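You operate a simulated robot arm through the tools that you are given. There is no shell and no other tool.

Carry out the task below with a simulated robot arm. There is one attempt and no reset: what you move stays moved.

Task
Clean the specks off the green lead in the groove, push it home and check that it glows bright.
Fine: press the white cloth on the white jar, cloth back; lamp on for the check, off at the end; that lead stays in, the other leads on their rack. What is to be rubbed or washed off counts as gone when no trace of it is left.

Only the result counts: the job must be done as asked and must still hold three seconds after the hand-in. Knocking over, shifting, dropping, spilling or breaking anything else fails it. Flat cloth is picked up by pressing the open fingertips on it (5 to 10 N) and closing them slowly along it; thin cloth reads only 2 to 8 mm in the jaws.

Robot
A 6-joint arm with a three-finger gripper, fixed in place. Base frame: the origin is at the foot of the arm, x ahead of it, y to its left, z up; the work surface is at about z = 760. Units: mm, rad, N and s.
Its first joint turns from -2.897 to 2.897 rad. Payload 4.89 kg.
The tool frame sits at the grasp point between the pads (the TCP): z along the fingers, y along the line on which they close. The tips reach 30 mm beyond it. Largest opening 164 mm; the body of the gripper starts 125 mm behind the TCP.
Orientation is that of the tool frame in the base frame, as a unit quaternion [x, y, z, w]. With the fingers straight down and closing along the base's y, the tool's x points along the base's -x, its y along +y and its z along -z.

Tools
- The arm moves only by the tool jog_arm. Its argument "moves" is one flat list of numbers, 7 for each row, row after row: the shift along the tool's x, y, z in mm, then the turn, a rotation vector about the tool's x, y, z in rad, then the finger opening in mm, from 0 to 164. In form: [tx, ty, tz, wx, wy, wz, fingers, tx, ty, tz, wx, wy, wz, fingers, ...]. A call has 1 to 20 rows; each row shifts and turns the commanded pose from where the row before left it, along the tool's axes as they then stand. A row lasts 0.2 s, in which the tool goes at most 50 mm and 0.15 rad; a call with a longer step from one row to the next is refused whole, and so is a gripper value outside its range. Where a pose cannot be reached the arm comes as near as it can. A force on the tool above 90 N (or 10 N above the force at the start of the call, whichever is more), or a blocked arm, ends the call early, and 0.2 s more pass. The fingers move at their own pace (about 108 mm/s each) and stop on an object; they squeeze with about 22 N. The grip force told is the motor's: it shows also when the fingers shut on nothing. Time passes only in rows, and 0.2 s behind the last, so rows that do not move let the fingers close. It gives the time, the measured TCP pose, the force on the tool (base axes), the opening and the grip force at its end, in the units of the frame above (readings bear some noise), with the torque about the TCP (base axes, N m) and any sound that the robot's microphone picked up.
- Cameras (640 x 400 px; columns grow to the right, rows downward): "scene" is fixed at [47, 498.8, 1570.6]; the picture's right is [-0.22, -0.98, 0.00], its down [-0.62, 0.14, -0.78] and it looks along [0.76, -0.17, -0.63] (base axes); focal length 318 px, centre (320, 200). "wrist" rides on the gripper at [76, -2, -152] in the tool frame; the picture's right is [0.02, 1.00, 0.00], its down [-0.88, 0.02, -0.47] and it looks along [-0.47, 0.01, 0.88] (tool axes); focal length 247 px, centre (320, 200). There is no depth. A picture from a camera that has moved, and an enlarged one, comes with that camera's place and axes in the base frame and with its lens. The place of the scene camera against the robot may be out by one fixed shift of up to 25 mm in any direction.
- camera(camera): a new picture of that camera. The clock stands still meanwhile.
- lift_body(by): slides the trunk up (or, below 0, down) by that many mm; the arm rides with it, the base frame stays. It gives what a move gives, with no picture.
- zoom(camera, box): a new picture of the part [left, top, right, bottom] of that camera's present view, enlarged. The clock stands still meanwhile.
- close_job(): hands the job in; it is judged then, once.

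Nothing tells you positions but the pictures and the camera data. Unless the task says otherwise, let go and move clear before handing in.

The tools are called after ">>>" as name(argument=value, ...) on one line, values as JSON. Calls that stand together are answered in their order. jog_arm: Moves the arm, as the interface text tells. Its arguments: {"type":"object","properties":{"moves":{"type":"array"}},"required":["moves"]} The other tools are called the same way: lift_body (by) slides the trunk up or down; camera (camera) takes a picture; zoom (camera, box) takes an enlarged picture of a part of a camera's view; close_job () hands the job in.

At the start:

```text
clock: 0.0
tcp_pos: [599.3, 151.4, 1212.6]
tool_rot: [-0.001, 1.0, 0.0, 0.0]
wrist_force: [0.1, -0.3, 0.4]
wrist_torque: [0.0, 0.01, 0.0]
width: 164.0
grip_force: 0.1
trunk travel left (down, up): [-175.0, 215.0]
```

scene: 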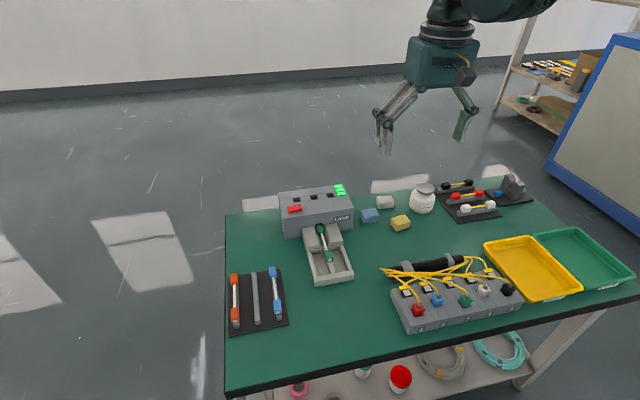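
wrist: 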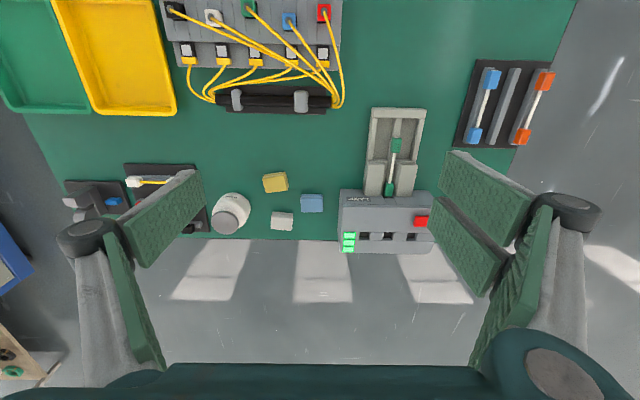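

I see a table with a grey lamp box, a tray with a groove holding the green lead, cloth blocks (blue, yellow, white), a white jar, a rack of leads and other things. I'll look closer before moving.

>>> zoom(camera="scene", box=[260, 170, 380, 300])

>>> zoom(camera="scene", box=[350, 160, 540, 250])

>>> zoom(camera="wrist", box=[320, 90, 460, 260])

>>> zoom(camera="wrist", box=[190, 150, 350, 260])

>>> zoom(camera="wrist", box=[440, 40, 580, 160])

```text
3.08 times, centred on (320, 235) of scene
camera zoom: at [47.0, 498.8, 1570.6], right [-0.22, -0.98, 0.0], down [-0.62, 0.14, -0.78], along [0.76, -0.17, -0.63], focal length 978 px, centre (320, 92)
```

zoom: 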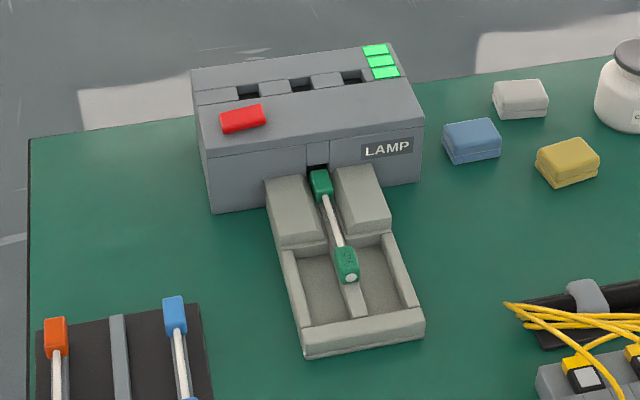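

```text
3.37 times, centred on (445, 205) of scene
camera zoom: at [47.0, 498.8, 1570.6], right [-0.22, -0.98, 0.0], down [-0.62, 0.14, -0.78], along [0.76, -0.17, -0.63], focal length 1070 px, centre (-101, 183)
```

zoom: 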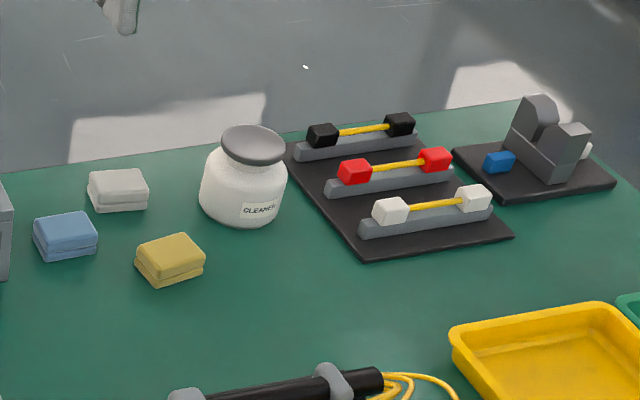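

```text
2.35 times, centred on (390, 175) of wrist
camera zoom: at [521.9, 150.2, 1365.8], right [-0.02, 1.0, 0.0], down [0.88, 0.02, 0.47], along [0.47, 0.01, -0.88], focal length 581 px, centre (155, 259)
```

zoom: 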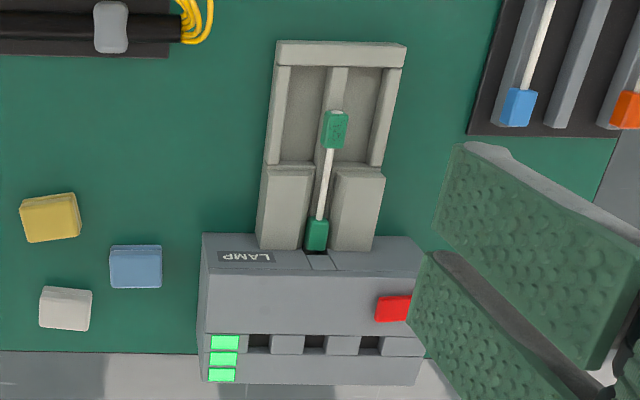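

```text
3.64 times, centred on (270, 205) of wrist
camera zoom: at [521.9, 150.2, 1365.8], right [-0.02, 1.0, 0.0], down [0.88, 0.02, 0.47], along [0.47, 0.01, -0.88], focal length 898 px, centre (502, 182)
```

zoom: 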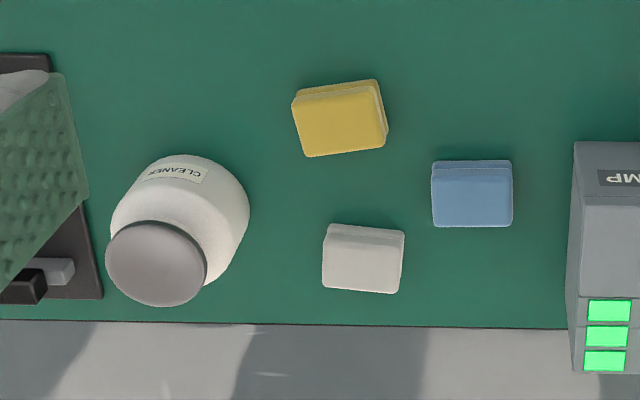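

```text
3.33 times, centred on (510, 100) of wrist
camera zoom: at [521.9, 150.2, 1365.8], right [-0.02, 1.0, 0.0], down [0.88, 0.02, 0.47], along [0.47, 0.01, -0.88], focal length 823 px, centre (-313, 533)
```

zoom: 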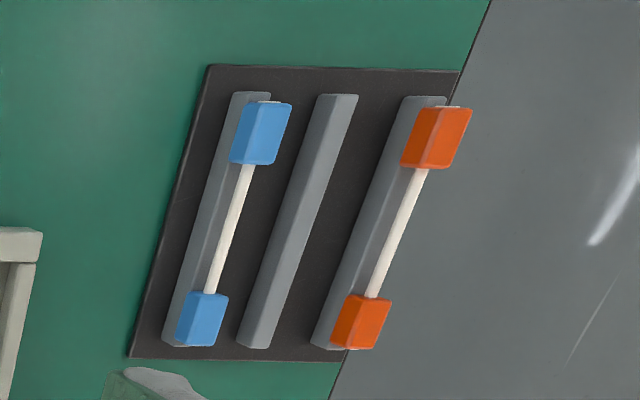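

The green lead lies along x at about y=330, x 675–790, pointing into the lamp box; I take the white cloth to be at about (907, 50) and the jar near (850, -75). I'll zoom in more on the lead and its end.

>>> zoom(camera="scene", box=[305, 215, 350, 270])

>>> zoom(camera="wrist", box=[370, 120, 420, 200])

>>> zoom(camera="scene", box=[270, 175, 360, 240])

>>> zoom(camera="scene", box=[360, 170, 450, 230])

>>> zoom(camera="scene", box=[370, 240, 540, 340])

>>> zoom(camera="scene", box=[430, 165, 540, 225])

```text
7.27 times, centred on (328, 242) of scene
camera zoom: at [47.0, 498.8, 1570.6], right [-0.22, -0.98, 0.0], down [-0.62, 0.14, -0.78], along [0.76, -0.17, -0.63], focal length 2311 px, centre (266, -109)
```

zoom: 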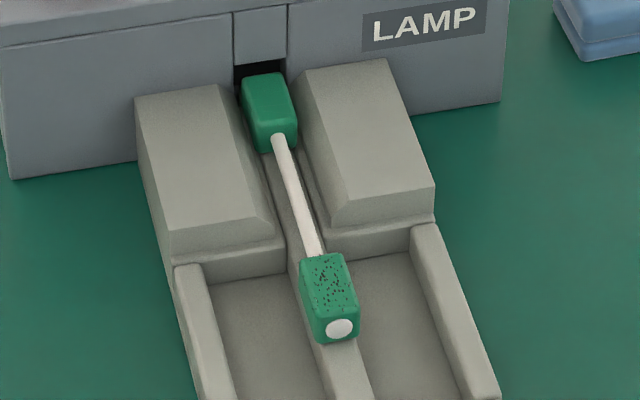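

```text
5.00 times, centred on (395, 160) of wrist
camera zoom: at [521.9, 150.2, 1365.8], right [-0.02, 1.0, 0.0], down [0.88, 0.02, 0.47], along [0.47, 0.01, -0.88], focal length 1235 px, centre (-55, 400)
```

zoom: 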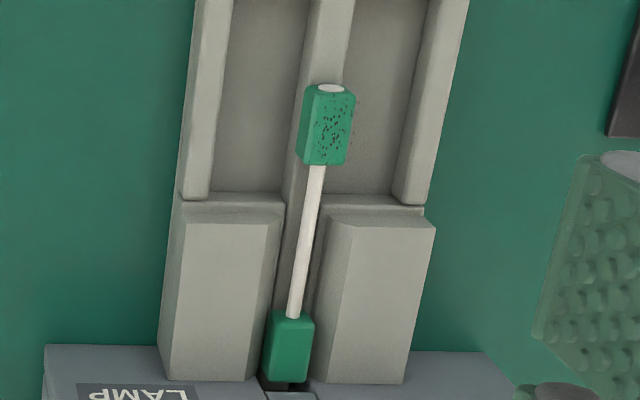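

```text
6.15 times, centred on (315, 208) of scene
camera zoom: at [47.0, 498.8, 1570.6], right [-0.22, -0.98, 0.0], down [-0.62, 0.14, -0.78], along [0.76, -0.17, -0.63], focal length 1956 px, centre (351, 154)
```

zoom: 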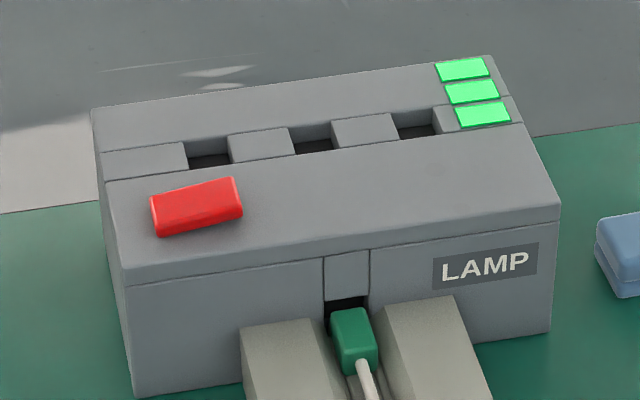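

```text
6.67 times, centred on (405, 200) of scene
camera zoom: at [47.0, 498.8, 1570.6], right [-0.22, -0.98, 0.0], down [-0.62, 0.14, -0.78], along [0.76, -0.17, -0.63], focal length 2118 px, centre (-247, 200)
```

zoom: 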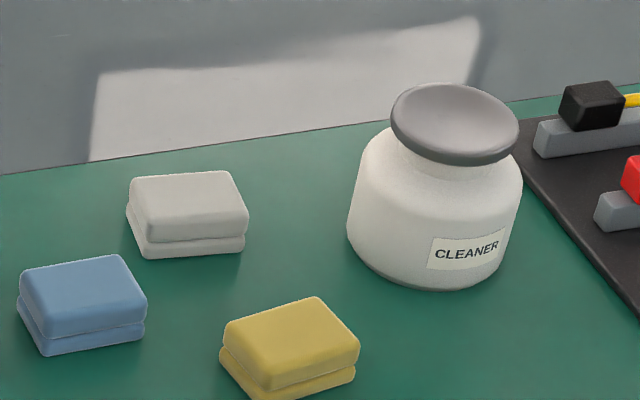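

```text
3.76 times, centred on (455, 290) of scene
camera zoom: at [47.0, 498.8, 1570.6], right [-0.22, -0.98, 0.0], down [-0.62, 0.14, -0.78], along [0.76, -0.17, -0.63], focal length 1196 px, centre (-188, -139)
```

zoom: 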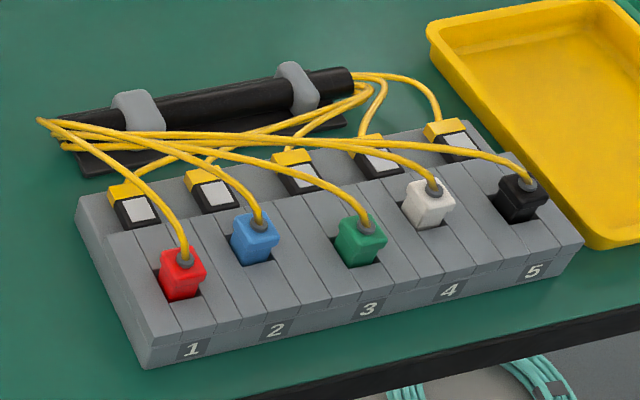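

```text
5.82 times, centred on (485, 195) of scene
camera zoom: at [47.0, 498.8, 1570.6], right [-0.22, -0.98, 0.0], down [-0.62, 0.14, -0.78], along [0.76, -0.17, -0.63], focal length 1849 px, centre (-640, 229)
```

zoom: 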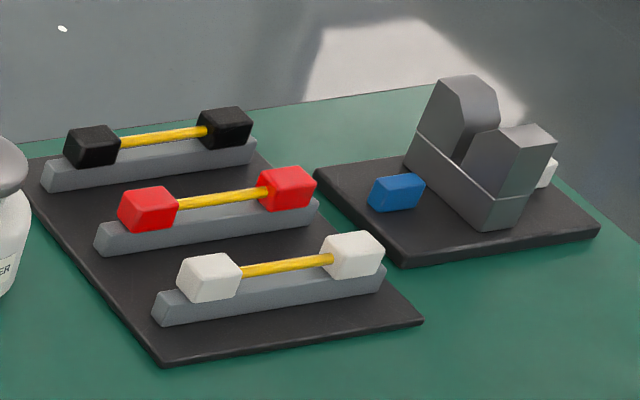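

The specks are on the top of the near green block of the lead. I'll fly over the white cloth to measure it.

>>> jog_arm(moves=[-29, -12.3, 28, 0, 0, 0, 120, -29, -12.3, 28, 0, 0, 0, 120, -29, -12.3, 28, 0, 0, 0, 120, -29, -12.3, 28, 0, 0, 0, 120, -29, -12.3, 28, 0, 0, 0, 120, -29, -12.3, 28, 0, 0, 0, 120, -29, -12.3, 28, 0, 0, 0, 120, -29, -12.3, 28, 0, 0, 0, 120, -29, -12.3, 28, 0, 0, 0, 120, 0, 0, 0, 0, 0, 0, 120])

>>> camera(camera="wrist")

>>> camera(camera="scene")

```text
clock: 2.2
tcp_pos: [860.5, 38.0, 959.6]
tool_rot: [-0.001, 1.0, 0.0, 0.0]
wrist_force: [0.3, 0.4, -1.9]
wrist_torque: [0.0, 0.09, 0.0]
width: 120.0
grip_force: 0.0
trunk travel left (down, up): [-175.0, 215.0]
```

```text
taken
camera wrist: at [784.1, 37.2, 1113.3], right [-0.02, 1.0, 0.0], down [0.88, 0.02, 0.47], along [0.47, 0.01, -0.88], focal length 247 px, centre (320, 200)
```

wrist: 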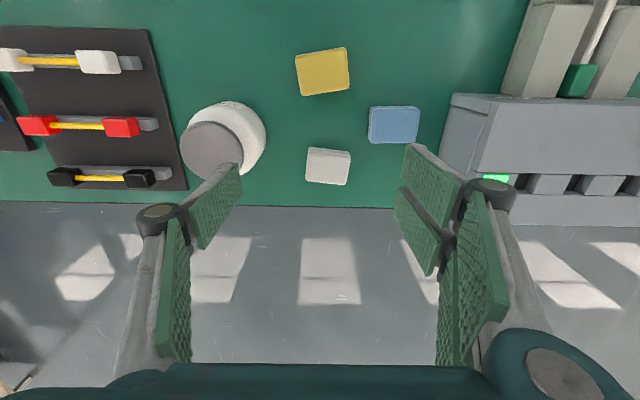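

```text
taken
```

scene: 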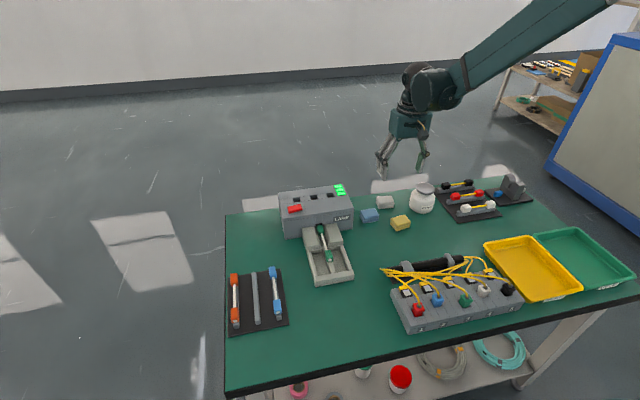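

The white cloth is centred near (328,166) in the wrist view; I'll zoom for its corners and the jar's top.

>>> zoom(camera="wrist", box=[290, 130, 370, 200])

>>> zoom(camera="wrist", box=[165, 90, 285, 190])

```text
5.71 times, centred on (330, 165) of wrist
camera zoom: at [784.1, 37.2, 1113.3], right [-0.02, 1.0, 0.0], down [0.88, 0.02, 0.47], along [0.47, 0.01, -0.88], focal length 1411 px, centre (263, 400)
```

zoom: 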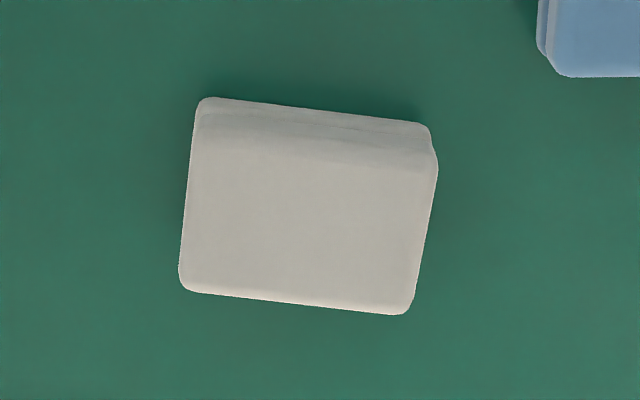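

```text
4.00 times, centred on (225, 140) of wrist
camera zoom: at [784.1, 37.2, 1113.3], right [-0.02, 1.0, 0.0], down [0.88, 0.02, 0.47], along [0.47, 0.01, -0.88], focal length 988 px, centre (700, 440)
```

zoom: 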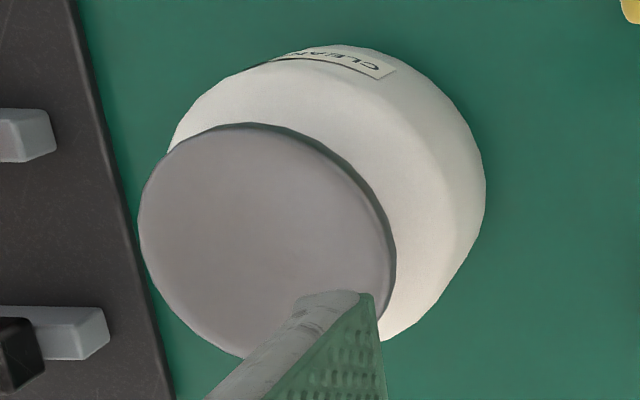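

The cloth measures about 58 × 42 × 25 mm, centred about (910, 49), turned about 5°. Before grasping it, I'll look closely at the lead.

>>> jog_arm(moves=[22, 36.5, 0, 0, 0, 0, 120, 22, 36.5, 0, 0, 0, 0, 120, 22, 36.5, 0, 0, 0, 0, 120, 22, 36.5, 0, 0, 0, 0, 120, 22, 36.5, 0, 0, 0, 0, 120, 22, 36.5, 0, 0, 0, 0, 120, 22, 36.5, 0, 0, 0, 0, 120, 22, 36.5, 0, 0, 0, 0, 120, 0, 0, 0, 0, 0, 0, 120])

>>> camera(camera="wrist")

>>> zoom(camera="wrist", box=[280, 60, 360, 140])

```text
clock: 4.2
tcp_pos: [682.3, 334.2, 961.9]
tool_rot: [0.0, 1.0, -0.001, 0.001]
wrist_force: [1.2, -0.1, -0.2]
wrist_torque: [0.03, -0.02, 0.02]
width: 120.1
grip_force: 0.1
trunk travel left (down, up): [-175.0, 215.0]
```

```text
taken
camera wrist: at [605.5, 332.3, 1116.2], right [-0.02, 1.0, 0.0], down [0.88, 0.02, 0.47], along [0.47, 0.01, -0.88], focal length 247 px, centre (320, 200)
```

wrist: 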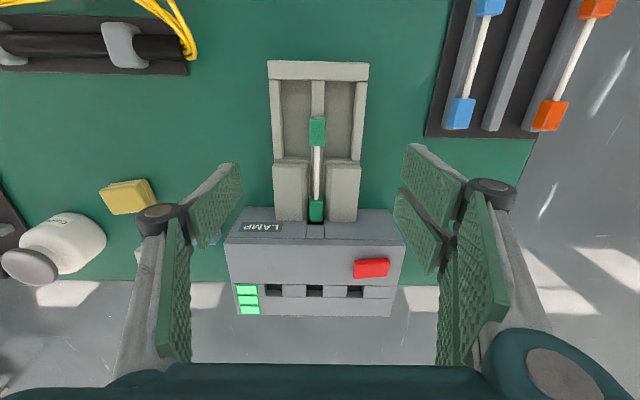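

```text
5.00 times, centred on (320, 100) of wrist
camera zoom: at [605.5, 332.3, 1116.2], right [-0.02, 1.0, 0.0], down [0.88, 0.02, 0.47], along [0.47, 0.01, -0.88], focal length 1235 px, centre (320, 700)
```

zoom: 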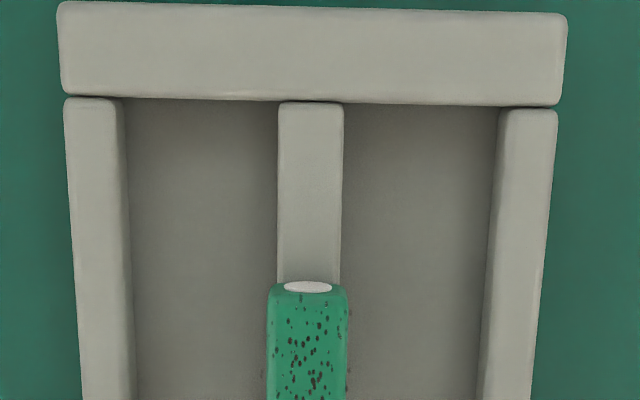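

Specks are clearly on the top face. I'll zoom on the whole block and the groove to size them.

>>> zoom(camera="wrist", box=[290, 105, 345, 160])

>>> zoom(camera="wrist", box=[260, 50, 380, 230])

>>> zoom(camera="wrist", box=[215, 200, 415, 320])

```text
7.27 times, centred on (318, 132) of wrist
camera zoom: at [605.5, 332.3, 1116.2], right [-0.02, 1.0, 0.0], down [0.88, 0.02, 0.47], along [0.47, 0.01, -0.88], focal length 1796 px, centre (338, 691)
```

zoom: 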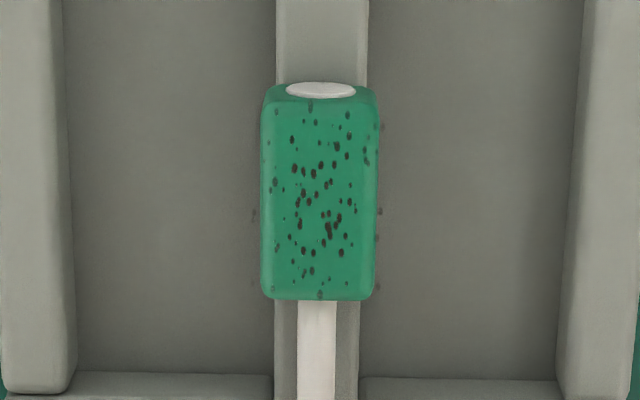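

```text
2.22 times, centred on (320, 140) of wrist
camera zoom: at [605.5, 332.3, 1116.2], right [-0.02, 1.0, 0.0], down [0.88, 0.02, 0.47], along [0.47, 0.01, -0.88], focal length 549 px, centre (320, 333)
```

zoom: 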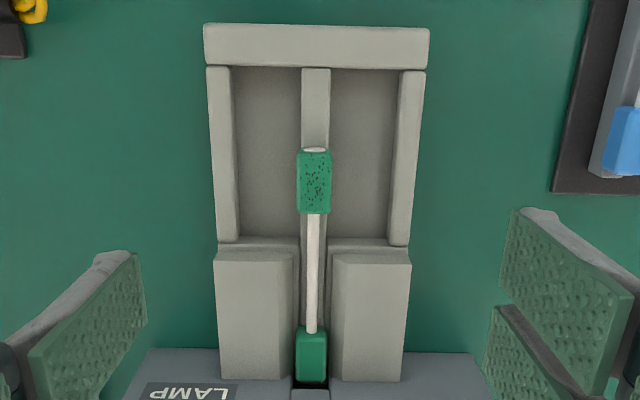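

```text
3.20 times, centred on (315, 260) of wrist
camera zoom: at [605.5, 332.3, 1116.2], right [-0.02, 1.0, 0.0], down [0.88, 0.02, 0.47], along [0.47, 0.01, -0.88], focal length 790 px, centre (336, 8)
```

zoom: 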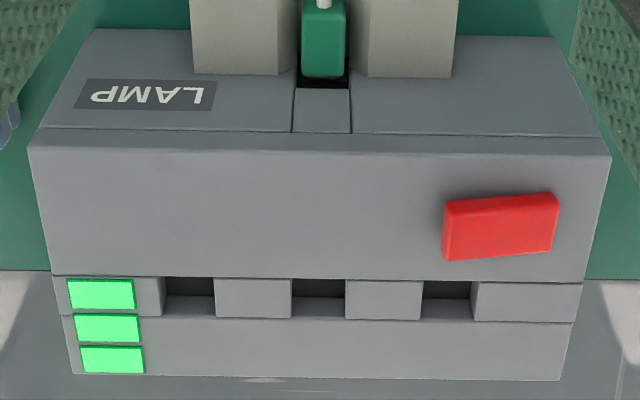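

The specky block spans about x 660–694, y 321–341, top near z≈802, with taller grey cheeks starting at x≈712. Now I'll go to the white cloth at (910, 51), turn 0.08 rad to align, and come down partway.

>>> jog_arm(moves=[-25.3, -31.5, 0, 0, 0, 0, 90, -25.3, -31.5, 0, 0, 0, 0, 90, -25.3, -31.5, 0, 0, 0, 0, 90, -25.3, -31.5, 0, 0, 0, 0, 90, -25.3, -31.5, 0, 0, 0, 0, 90, -25.3, -31.5, 0, 0, 0, 0, 90, -25.3, -31.5, 0, 0, 0, 0, 90, -25.3, -31.5, 0, 0, 0, 0, 90, -25.3, -31.5, 0, 0, 0, 0, 90, 0, 0, 30, 0, 0, 0.08, 90, 0, 0, 30, 0, 0, 0, 90, 0, 0, 30, 0, 0, 0, 90, 0, 0, 0, 0, 0, 0, 90])

>>> camera(camera="wrist")

>>> zoom(camera="scene", box=[350, 130, 470, 240])

```text
clock: 7.0
tcp_pos: [910.4, 47.3, 870.0]
tool_rot: [0.039, 0.999, 0.0, 0.001]
wrist_force: [-0.5, 0.5, -0.8]
wrist_torque: [0.02, 0.01, 0.01]
width: 90.1
grip_force: 0.0
trunk travel left (down, up): [-175.0, 215.0]
```

```text
taken
camera wrist: at [833.4, 52.5, 1023.0], right [0.06, 1.0, 0.0], down [0.88, -0.05, 0.47], along [0.47, -0.03, -0.88], focal length 247 px, centre (320, 200)
```

wrist: 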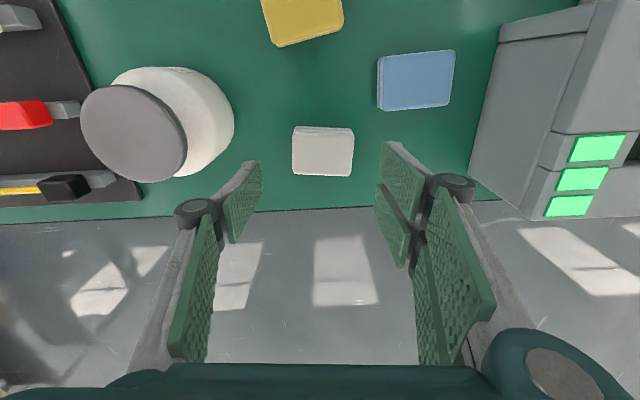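

```text
3.64 times, centred on (410, 185) of scene
camera zoom: at [47.0, 498.8, 1570.6], right [-0.22, -0.98, 0.0], down [-0.62, 0.14, -0.78], along [0.76, -0.17, -0.63], focal length 1156 px, centre (-7, 254)
```

zoom: 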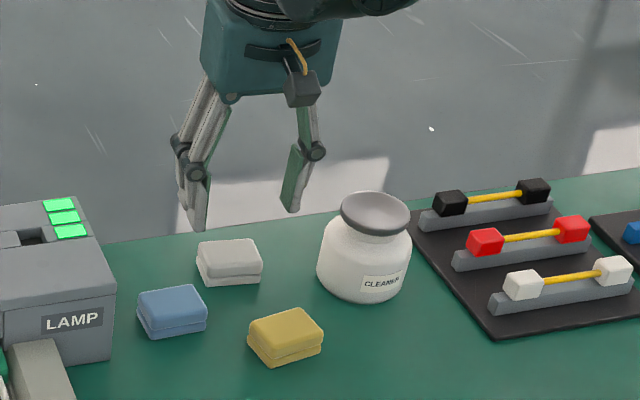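

The cloth sits about 3 mm to +y of the hand; I'll correct, descend so that the tips are 10 mm above the table, and close.

>>> jog_arm(moves=[1, 3.3, 20, 0, 0, 0, 90, 0, 0, 25, 0, 0, 0, 90, 0, 0, 20, 0, 0, 0, 90, 0, 0, 5, 0, 0, 0, 90, 0, 0, 0, 0, 0, 0, 70, 0, 0, 0, 0, 0, 0, 60, 0, 0, 0, 0, 0, 0, 50, 0, 0, 0, 0, 0, 0, 45, 0, 0, 0, 0, 0, 0, 45])

>>> camera(camera="wrist")

>>> zoom(camera="scene", box=[350, 130, 470, 240])

```text
clock: 9.0
tcp_pos: [910.5, 52.4, 802.0]
tool_rot: [0.039, 0.999, 0.0, 0.0]
wrist_force: [-0.3, 0.1, -0.9]
wrist_torque: [0.0, -0.01, 0.01]
width: 59.0
grip_force: 22.7
trunk travel left (down, up): [-175.0, 215.0]
```

```text
taken
camera wrist: at [833.7, 56.8, 954.7], right [0.06, 1.0, 0.0], down [0.88, -0.05, 0.47], along [0.47, -0.03, -0.88], focal length 247 px, centre (320, 200)
```

wrist: 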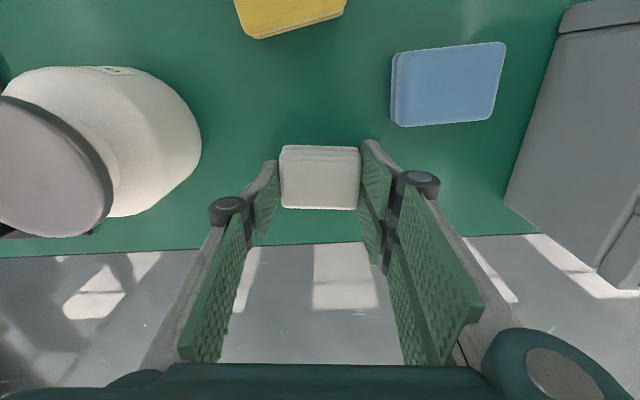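

```text
3.64 times, centred on (410, 185) of scene
camera zoom: at [47.0, 498.8, 1570.6], right [-0.22, -0.98, 0.0], down [-0.62, 0.14, -0.78], along [0.76, -0.17, -0.63], focal length 1156 px, centre (-7, 254)
```

zoom: 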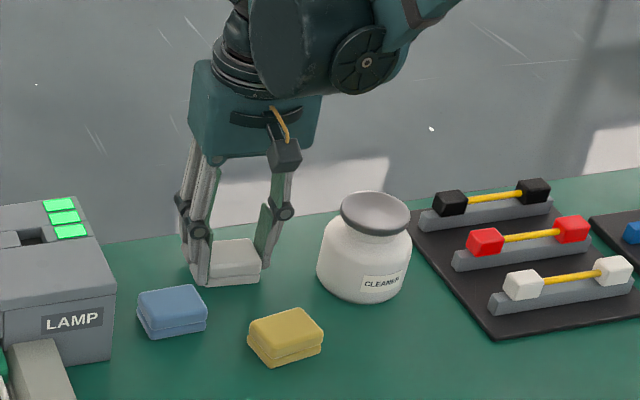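

The cloth is held (59 mm, 22.7 N). I'll lift it, undo the small turn, and carry it over the jar top at about (866, -80).

>>> jog_arm(moves=[0, 0, -20, 0, 0, 0, 45, 0, 0, -35, 0, 0, 0, 45, 0, 0, -35, 0, 0, 0, 45, 0, 0, -35, 0, 0, 0, 45, 0, 0, -33, 0, 0, -0.08, 45, 11, -33, 0, 0, 0, 0, 45, 11, -33, 0, 0, 0, 0, 45, 11, -33, 0, 0, 0, 0, 45, 11, -33, 0, 0, 0, 0, 45, 0, 0, 0, 0, 0, 0, 45, 0, 0, 0, 0, 0, 0, 45])

>>> camera(camera="wrist")

>>> zoom(camera="scene", box=[370, 110, 490, 220])

```text
clock: 11.4
tcp_pos: [866.7, -80.1, 957.6]
tool_rot: [0.0, 1.0, -0.001, 0.0]
wrist_force: [0.1, 0.0, 0.5]
wrist_torque: [0.0, -0.02, 0.04]
width: 58.8
grip_force: 21.6
trunk travel left (down, up): [-175.0, 215.0]
```

```text
taken
camera wrist: at [790.6, -80.7, 1111.6], right [-0.02, 1.0, 0.0], down [0.88, 0.02, 0.47], along [0.47, 0.01, -0.88], focal length 247 px, centre (320, 200)
```

wrist: 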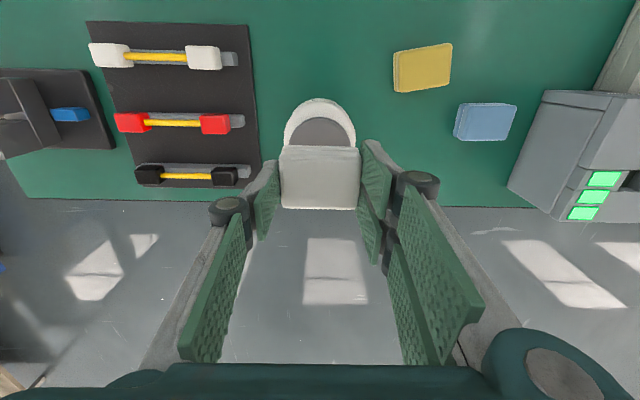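

```text
3.64 times, centred on (430, 165) of scene
camera zoom: at [47.0, 498.8, 1570.6], right [-0.22, -0.98, 0.0], down [-0.62, 0.14, -0.78], along [0.76, -0.17, -0.63], focal length 1156 px, centre (-80, 327)
```

zoom: 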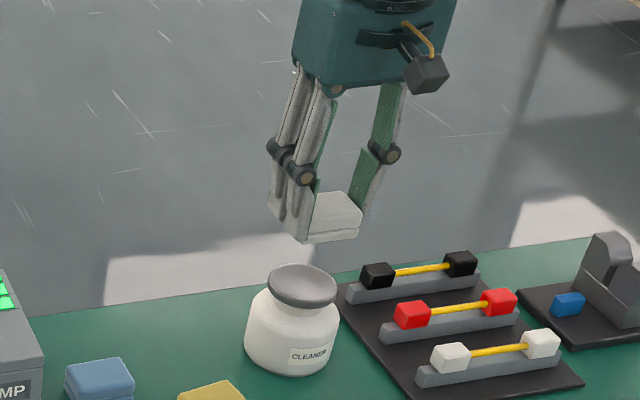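

The hand is centred over the jar's top. I'll descend to just above it and then in small steps until there is light contact.

>>> jog_arm(moves=[-1, 0, 25, 0, 0, 0, 45, 0, 0, 20, 0, 0, 0, 45, 0, 0, 10, 0, 0, 0, 45, 0, 0, 3, 0, 0, 0, 45, 0, 0, 0, 0, 0, 0, 45])

>>> zoom(camera="scene", box=[380, 140, 460, 220])

```text
clock: 12.6
tcp_pos: [869.3, -79.2, 901.2]
tool_rot: [-0.001, 1.0, 0.0, 0.001]
wrist_force: [0.2, 0.1, -1.4]
wrist_torque: [-0.02, 0.02, 0.04]
width: 59.4
grip_force: 22.2
trunk travel left (down, up): [-175.0, 215.0]
```

```text
5.00 times, centred on (420, 180) of scene
camera zoom: at [47.0, 498.8, 1570.6], right [-0.22, -0.98, 0.0], down [-0.62, 0.14, -0.78], along [0.76, -0.17, -0.63], focal length 1589 px, centre (-180, 300)
```

zoom: 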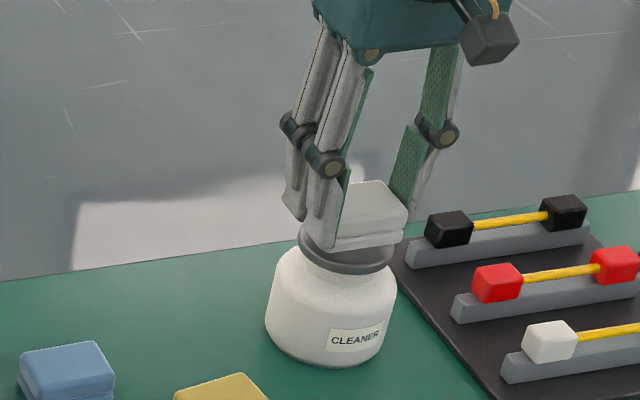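

>>> jog_arm(moves=[0, 0, 2, 0, 0, 0, 45, 0, 0, 2, 0, 0, 0, 45, 0, 0, 2, 0, 0, 0, 45, 0, 0, 0, 0, 0, 0, 45])

```text
clock: 13.6
tcp_pos: [867.9, -79.7, 895.0]
tool_rot: [-0.001, 1.0, 0.0, 0.001]
wrist_force: [0.4, 0.8, 0.5]
wrist_torque: [0.0, 0.0, 0.02]
width: 59.1
grip_force: 22.0
trunk travel left (down, up): [-175.0, 215.0]
```

No contact yet; I continue down in small steps.

>>> jog_arm(moves=[0, 0, 1.5, 0, 0, 0, 45, 0, 0, 1.5, 0, 0, 0, 45, 0, 0, 0, 0, 0, 0, 45])

```text
clock: 14.4
tcp_pos: [866.7, -79.6, 891.6]
tool_rot: [-0.001, 1.0, 0.0, 0.0]
wrist_force: [6.5, 2.1, 25.9]
wrist_torque: [0.15, -0.25, 0.01]
width: 59.2
grip_force: 21.9
trunk travel left (down, up): [-175.0, 215.0]
```

Contact is firm at 26 N. I'll ease off slightly, hold, and look.

>>> jog_arm(moves=[0, 0, -0.7, 0, 0, 0, 45, 0, 0, 0, 0, 0, 0, 45, 0, 0, 0, 0, 0, 0, 45, 0, 0, 0, 0, 0, 0, 45])

>>> zoom(camera="scene", box=[380, 140, 460, 220])

>>> camera(camera="wrist")

```text
clock: 15.4
tcp_pos: [866.7, -79.1, 893.4]
tool_rot: [-0.001, 1.0, 0.001, -0.001]
wrist_force: [0.0, -0.4, 8.5]
wrist_torque: [0.04, 0.08, -0.01]
width: 59.0
grip_force: 21.5
trunk travel left (down, up): [-175.0, 215.0]
```

```text
5.00 times, centred on (420, 180) of scene
camera zoom: at [47.0, 498.8, 1570.6], right [-0.22, -0.98, 0.0], down [-0.62, 0.14, -0.78], along [0.76, -0.17, -0.63], focal length 1589 px, centre (-180, 300)
```

zoom: 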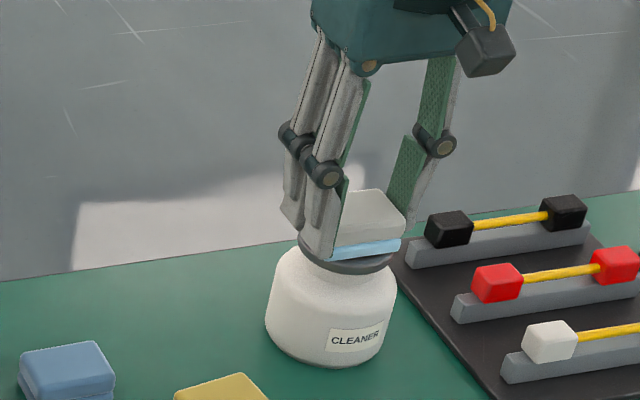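

```text
taken
camera wrist: at [790.4, -80.3, 1045.9], right [-0.02, 1.0, 0.0], down [0.88, 0.02, 0.47], along [0.47, 0.01, -0.88], focal length 247 px, centre (320, 200)
```

wrist: 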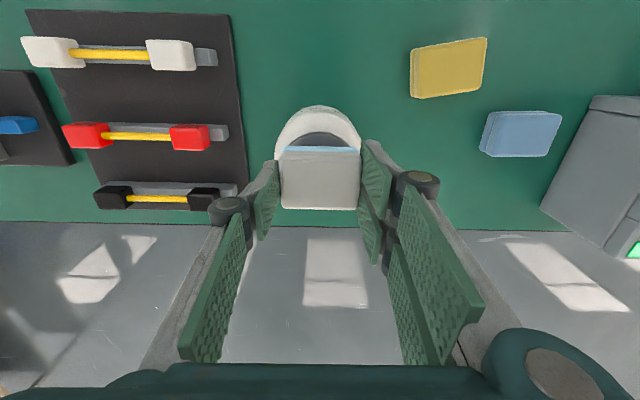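

The lower half turned wet (light blue). Now I'll lift and carry the cloth to above the specky block at (675, 331).

>>> jog_arm(moves=[0, 0, -15, 0, 0, 0, 45, 0, 0, -25, 0, 0, 0, 45, 0, 0, -27, 0, 0, 0, 45, 19.3, 41, 0, 0, 0, 0, 45, 19.3, 41, 0, 0, 0, 0, 45, 19.3, 41, 0, 0, 0, 0, 45, 19.3, 41, 0, 0, 0, 0, 45, 19.3, 41, 0, 0, 0, 0, 45, 19.3, 41, 0, 0, 0, 0, 45, 19.3, 41, 0, 0, 0, 0, 45, 19.3, 41, 0, 0, 0, 0, 45, 19.3, 41, 0, 0, 0, 0, 45, 19.3, 41, 0, 0, 0, 0, 45, 0, 0, 0, 0, 0, 0, 45, 0, 0, 0, 0, 0, 0, 45])

>>> camera(camera="wrist")

>>> zoom(camera="scene", box=[270, 150, 390, 300])

```text
clock: 18.6
tcp_pos: [677.2, 332.9, 957.4]
tool_rot: [-0.001, 1.0, 0.0, 0.0]
wrist_force: [-0.4, 0.7, -0.4]
wrist_torque: [-0.04, -0.03, -0.01]
width: 59.1
grip_force: 21.8
trunk travel left (down, up): [-175.0, 215.0]
```

```text
taken
camera wrist: at [599.4, 330.7, 1110.5], right [-0.02, 1.0, 0.0], down [0.88, 0.02, 0.47], along [0.47, 0.01, -0.88], focal length 247 px, centre (320, 200)
```

wrist: 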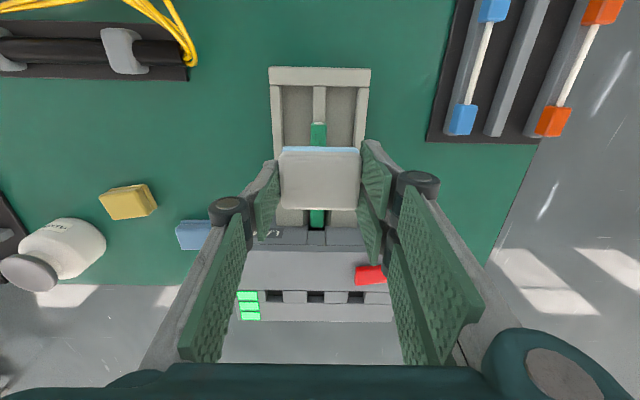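

```text
2.67 times, centred on (330, 225) of scene
camera zoom: at [47.0, 498.8, 1570.6], right [-0.22, -0.98, 0.0], down [-0.62, 0.14, -0.78], along [0.76, -0.17, -0.63], focal length 847 px, centre (293, 133)
```

zoom: 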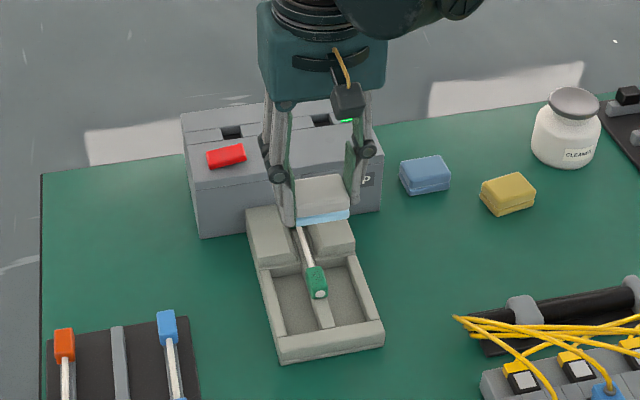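

The cloth is over the block. I'll come down to just above it.

>>> jog_arm(moves=[3, -1, 30, 0, 0, 0, 45, 2, -0.5, 30, 0, 0, 0, 45, 0, 0, 25, 0, 0, 0, 45, 0, 0, 14, 0, 0, 0, 45, 0, 0, 5, 0, 0, 0, 45, 0, 0, 0, 0, 0, 0, 45, 0, 0, 0, 0, 0, 0, 45])

>>> camera(camera="wrist")

>>> zoom(camera="scene", box=[290, 200, 370, 300])

```text
clock: 20.2
tcp_pos: [669.5, 329.6, 855.2]
tool_rot: [-0.001, 1.0, 0.0, 0.0]
wrist_force: [0.4, -0.4, -0.1]
wrist_torque: [0.0, 0.0, 0.0]
width: 58.9
grip_force: 22.4
trunk travel left (down, up): [-175.0, 215.0]
```

```text
taken
camera wrist: at [592.1, 328.1, 1007.7], right [-0.02, 1.0, 0.0], down [0.88, 0.02, 0.47], along [0.47, 0.01, -0.88], focal length 247 px, centre (320, 200)
```

wrist: 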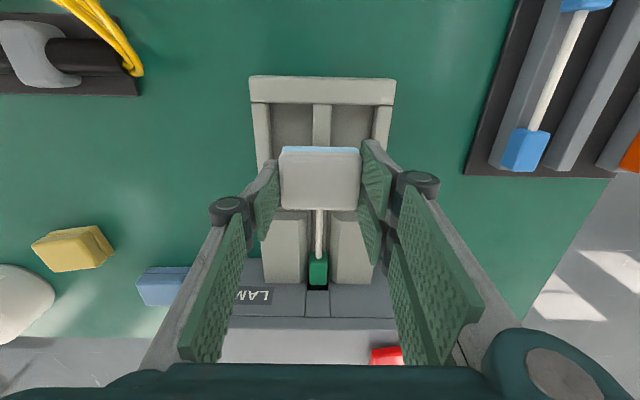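

```text
4.00 times, centred on (330, 250) of scene
camera zoom: at [47.0, 498.8, 1570.6], right [-0.22, -0.98, 0.0], down [-0.62, 0.14, -0.78], along [0.76, -0.17, -0.63], focal length 1271 px, centre (280, 0)
```

zoom: 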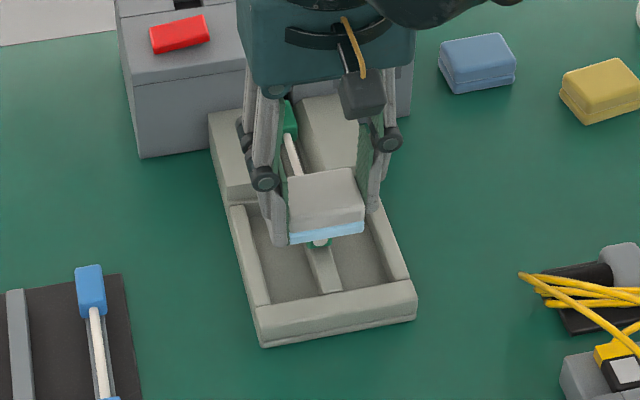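

I'm about 11 mm above the estimated contact height; small steps down now.

>>> jog_arm(moves=[0, 1, 3, 0, 0, 0, 45, 0, 0, 3, 0, 0, 0, 45, 0, 0, 0, 0, 0, 0, 45])

>>> jog_arm(moves=[0, 0, 1, 0, 0, 0, 45, 0, 0, 1, 0, 0, 0, 45, 0, 0, 0, 0, 0, 0, 45])

```text
clock: 21.0
tcp_pos: [669.2, 329.7, 848.8]
tool_rot: [-0.001, 1.0, 0.001, 0.0]
wrist_force: [-0.2, 0.3, -1.2]
wrist_torque: [0.0, 0.01, 0.0]
width: 58.9
grip_force: 21.9
trunk travel left (down, up): [-175.0, 215.0]
```

```text
clock: 21.8
tcp_pos: [669.6, 330.9, 849.0]
tool_rot: [-0.001, 1.0, 0.0, 0.001]
wrist_force: [0.7, -0.8, 21.6]
wrist_torque: [0.01, -0.17, -0.02]
width: 58.9
grip_force: 21.9
trunk travel left (down, up): [-175.0, 215.0]
```

Contact reached at 22 N; I'll ease off to roughly 8 N and rub gently with short strokes along the block.

>>> jog_arm(moves=[0, 0, -0.9, 0, 0, 0, 45, 0, 0, 0, 0, 0, 0, 45])

>>> jog_arm(moves=[-4, 0, 0, 0, 0, 0, 45, -4, 0, 0, 0, 0, 0, 45, -3, 0, 0, 0, 0, 0, 45, 0, 0, 0, 0, 0, 0, 45])

>>> zoom(camera="scene", box=[290, 200, 370, 300])

```text
clock: 22.4
tcp_pos: [668.3, 331.4, 848.9]
tool_rot: [0.0, 1.0, 0.0, 0.0]
wrist_force: [-3.2, 1.5, 8.9]
wrist_torque: [0.03, 0.12, 0.0]
width: 58.7
grip_force: 21.5
trunk travel left (down, up): [-175.0, 215.0]
```

```text
clock: 23.4
tcp_pos: [680.7, 330.2, 847.8]
tool_rot: [-0.001, 1.0, 0.001, 0.001]
wrist_force: [-4.3, -0.3, 15.3]
wrist_torque: [-0.02, 0.28, -0.01]
width: 59.0
grip_force: 22.0
trunk travel left (down, up): [-175.0, 215.0]
```

```text
4.00 times, centred on (330, 250) of scene
camera zoom: at [47.0, 498.8, 1570.6], right [-0.22, -0.98, 0.0], down [-0.62, 0.14, -0.78], along [0.76, -0.17, -0.63], focal length 1271 px, centre (280, 0)
```

zoom: 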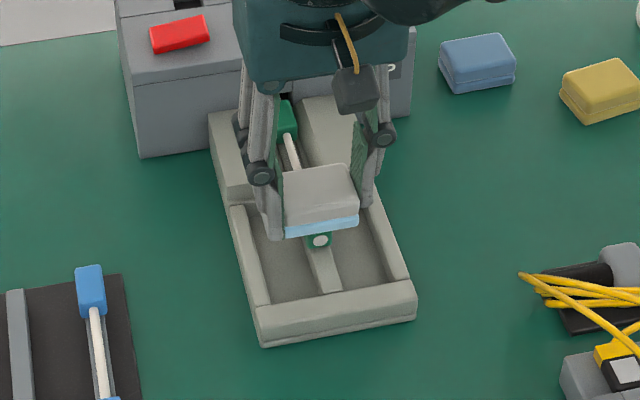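

The lead stays put. I'll do several back-and-forth strokes across its whole length.

>>> jog_arm(moves=[6, 0, 0, 0, 0, 0, 45, 6, 0, 0, 0, 0, 0, 45, 6, 0, 0, 0, 0, 0, 45, 4, 0, 0, 0, 0, 0, 45, -6, 0, 0, 0, 0, 0, 45, -6, 0, 0, 0, 0, 0, 45, -6, 0, 0, 0, 0, 0, 45, -6, 0, 0, 0, 0, 0, 45, 6, 0, 0, 0, 0, 0, 45, 6, 0, 0, 0, 0, 0, 45, 6, 0, 0, 0, 0, 0, 45, 6, 0, 0, 0, 0, 0, 45, -6, 0, 0, 0, 0, 0, 45, -6, 0, 0, 0, 0, 0, 45, -6, 0, 0, 0, 0, 0, 45, -6, 0, 0, 0, 0, 0, 45, 0, 0, 0, 0, 0, 0, 45])

>>> zoom(camera="scene", box=[290, 200, 370, 300])

```text
clock: 27.0
tcp_pos: [683.2, 330.6, 847.7]
tool_rot: [0.0, 1.0, 0.0, 0.0]
wrist_force: [-1.4, -0.9, 8.1]
wrist_torque: [-0.03, 0.17, -0.01]
width: 59.1
grip_force: 21.9
trunk travel left (down, up): [-175.0, 215.0]
```

```text
4.00 times, centred on (330, 250) of scene
camera zoom: at [47.0, 498.8, 1570.6], right [-0.22, -0.98, 0.0], down [-0.62, 0.14, -0.78], along [0.76, -0.17, -0.63], focal length 1271 px, centre (280, 0)
```

zoom: 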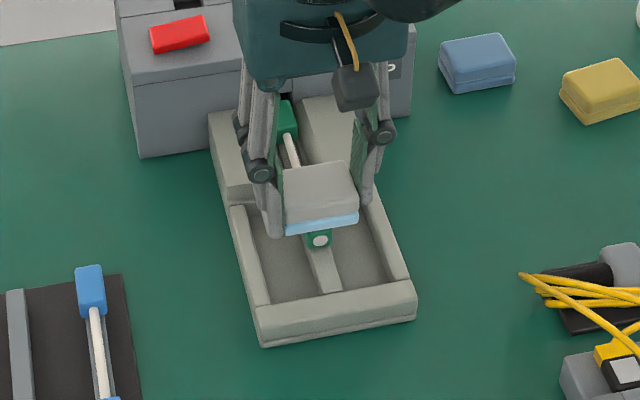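

I'll lift the cloth off and shift it away so I can inspect the block.

>>> jog_arm(moves=[0, 0, -15, 0, 0, 0, 45, 0, 0, -25, 0, 0, 0, 45, 0, 0, -30, 0, 0, 0, 45, -30, 0, -20, 0, 0, 0, 45, -30, 0, -20, 0, 0, 0, 45, 0, 0, 0, 0, 0, 0, 45])

>>> camera(camera="wrist")

>>> zoom(camera="scene", box=[305, 215, 350, 270])

```text
clock: 28.4
tcp_pos: [744.0, 329.2, 956.6]
tool_rot: [-0.001, 1.0, 0.0, 0.0]
wrist_force: [-0.5, 0.6, 0.1]
wrist_torque: [-0.05, 0.01, 0.0]
width: 58.8
grip_force: 22.5
trunk travel left (down, up): [-175.0, 215.0]
```

```text
taken
camera wrist: at [666.7, 328.6, 1110.4], right [-0.02, 1.0, 0.0], down [0.88, 0.02, 0.47], along [0.47, 0.01, -0.88], focal length 247 px, centre (320, 200)
```

wrist: 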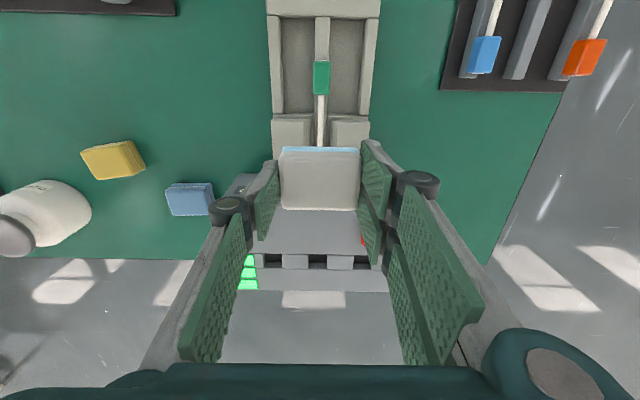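

```text
7.27 times, centred on (328, 242) of scene
camera zoom: at [47.0, 498.8, 1570.6], right [-0.22, -0.98, 0.0], down [-0.62, 0.14, -0.78], along [0.76, -0.17, -0.63], focal length 2311 px, centre (266, -109)
```

zoom: 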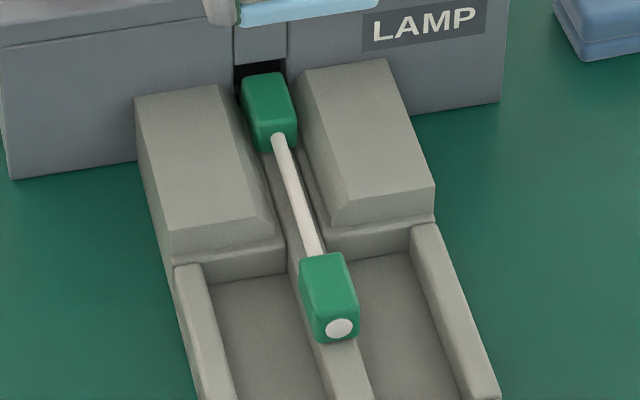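

>>> zoom(camera="wrist", box=[297, 50, 347, 100])

>>> zoom(camera="scene", box=[318, 242, 338, 266])

```text
8.00 times, centred on (322, 75) of wrist
camera zoom: at [666.7, 328.6, 1110.4], right [-0.02, 1.0, 0.0], down [0.88, 0.02, 0.47], along [0.47, 0.01, -0.88], focal length 1976 px, centre (304, 1200)
```

zoom: 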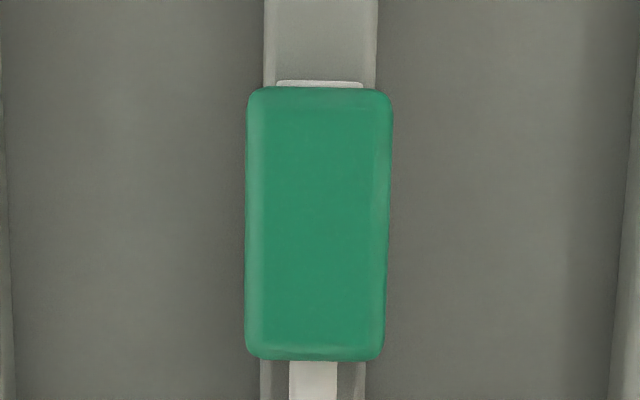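

```text
16.00 times, centred on (328, 254) of scene
camera zoom: at [47.0, 498.8, 1570.6], right [-0.22, -0.98, 0.0], down [-0.62, 0.14, -0.78], along [0.76, -0.17, -0.63], focal length 5084 px, centre (192, -664)
```

zoom: 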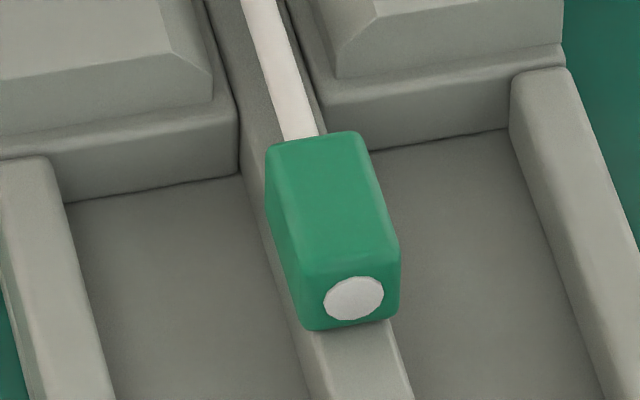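

The block looks clean from above and from +y. I'll check its -y side on the way back to the cloth's place.

>>> jog_arm(moves=[0, -40, 0, 0, 0, 0, 45, 0, -40, 0, 0, 0, 0, 45, 0, -40, 0, 0, 0, 0, 45, 0, -40, 0, 0, 0, 0, 45, 0, -30, 0, 0, 0, 0, 45, 0, 0, 0, 0, 0, 0, 45])

>>> camera(camera="wrist")

>>> zoom(camera="wrist", box=[445, 50, 505, 100])

```text
clock: 29.8
tcp_pos: [742.7, 140.6, 957.3]
tool_rot: [-0.001, 1.0, 0.0, 0.0]
wrist_force: [0.1, 0.3, 0.3]
wrist_torque: [0.0, 0.0, 0.02]
width: 59.1
grip_force: 21.9
trunk travel left (down, up): [-175.0, 215.0]
```

```text
taken
camera wrist: at [666.2, 139.0, 1110.6], right [-0.02, 1.0, 0.0], down [0.88, 0.02, 0.47], along [0.47, 0.01, -0.88], focal length 247 px, centre (320, 200)
```

wrist: 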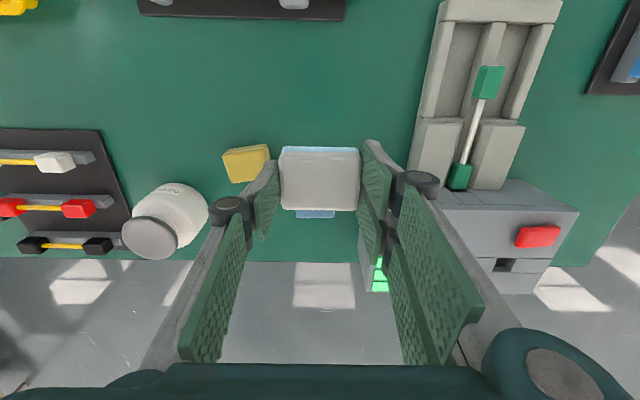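

```text
8.00 times, centred on (475, 75) of wrist
camera zoom: at [666.2, 139.0, 1110.6], right [-0.02, 1.0, 0.0], down [0.88, 0.02, 0.47], along [0.47, 0.01, -0.88], focal length 1976 px, centre (-920, 1200)
```

zoom: 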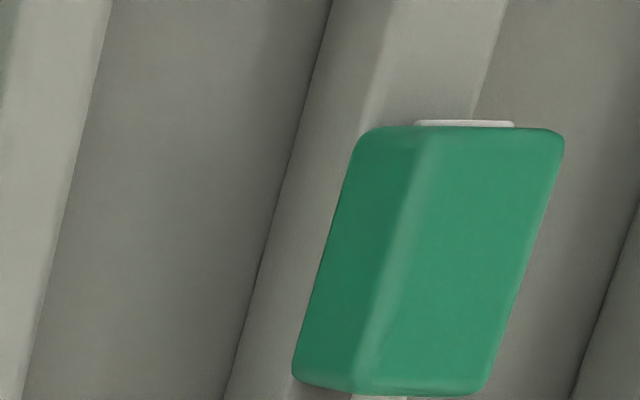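

The block is clean on that side too. Now I'll bring the cloth back to where it lay, (910.5, 52.4), with the same turn, stopping just above the table.

>>> jog_arm(moves=[-33.5, -17.6, 0, 0, 0, 0, 45, -33.5, -17.6, 0, 0, 0, 0, 45, -33.5, -17.6, 0, 0, 0, 0, 45, -33.5, -17.6, 0, 0, 0, 0, 45, -33.5, -17.6, 0, 0, 0, 0, 45, 0, 0, 30, 0, 0, 0.08, 45, 0, 0, 40, 0, 0, 0, 45, 0, 0, 40, 0, 0, 0, 45, 0, 0, 20, 0, 0, 0, 45, 0, 0, 12, 0, 0, 0, 45, 0, 0, 0, 0, 0, 0, 45, 0, 0, 0, 0, 0, 0, 45])

>>> camera(camera="wrist")

>>> zoom(camera="scene", box=[350, 130, 470, 240])

```text
clock: 32.4
tcp_pos: [909.8, 53.5, 816.4]
tool_rot: [0.039, 0.999, -0.001, 0.0]
wrist_force: [0.2, 0.0, 0.3]
wrist_torque: [-0.02, 0.03, -0.01]
width: 59.0
grip_force: 22.1
trunk travel left (down, up): [-175.0, 215.0]
```

```text
taken
camera wrist: at [832.8, 58.0, 969.4], right [0.06, 1.0, 0.0], down [0.88, -0.05, 0.47], along [0.47, -0.03, -0.88], focal length 247 px, centre (320, 200)
```

wrist: 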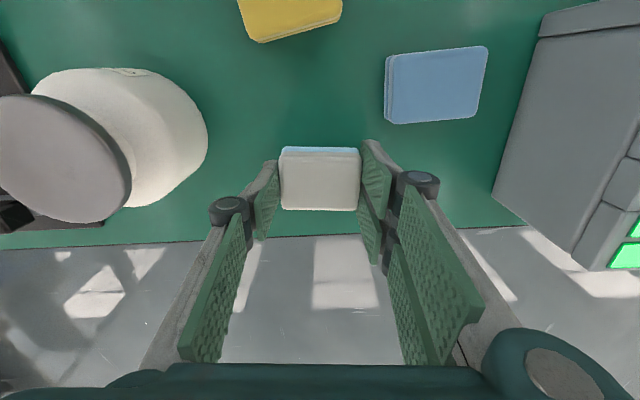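

```text
3.64 times, centred on (410, 185) of scene
camera zoom: at [47.0, 498.8, 1570.6], right [-0.22, -0.98, 0.0], down [-0.62, 0.14, -0.78], along [0.76, -0.17, -0.63], focal length 1156 px, centre (-7, 254)
```

zoom: 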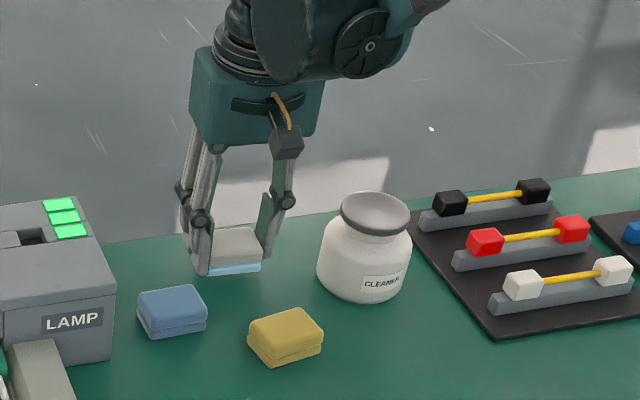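

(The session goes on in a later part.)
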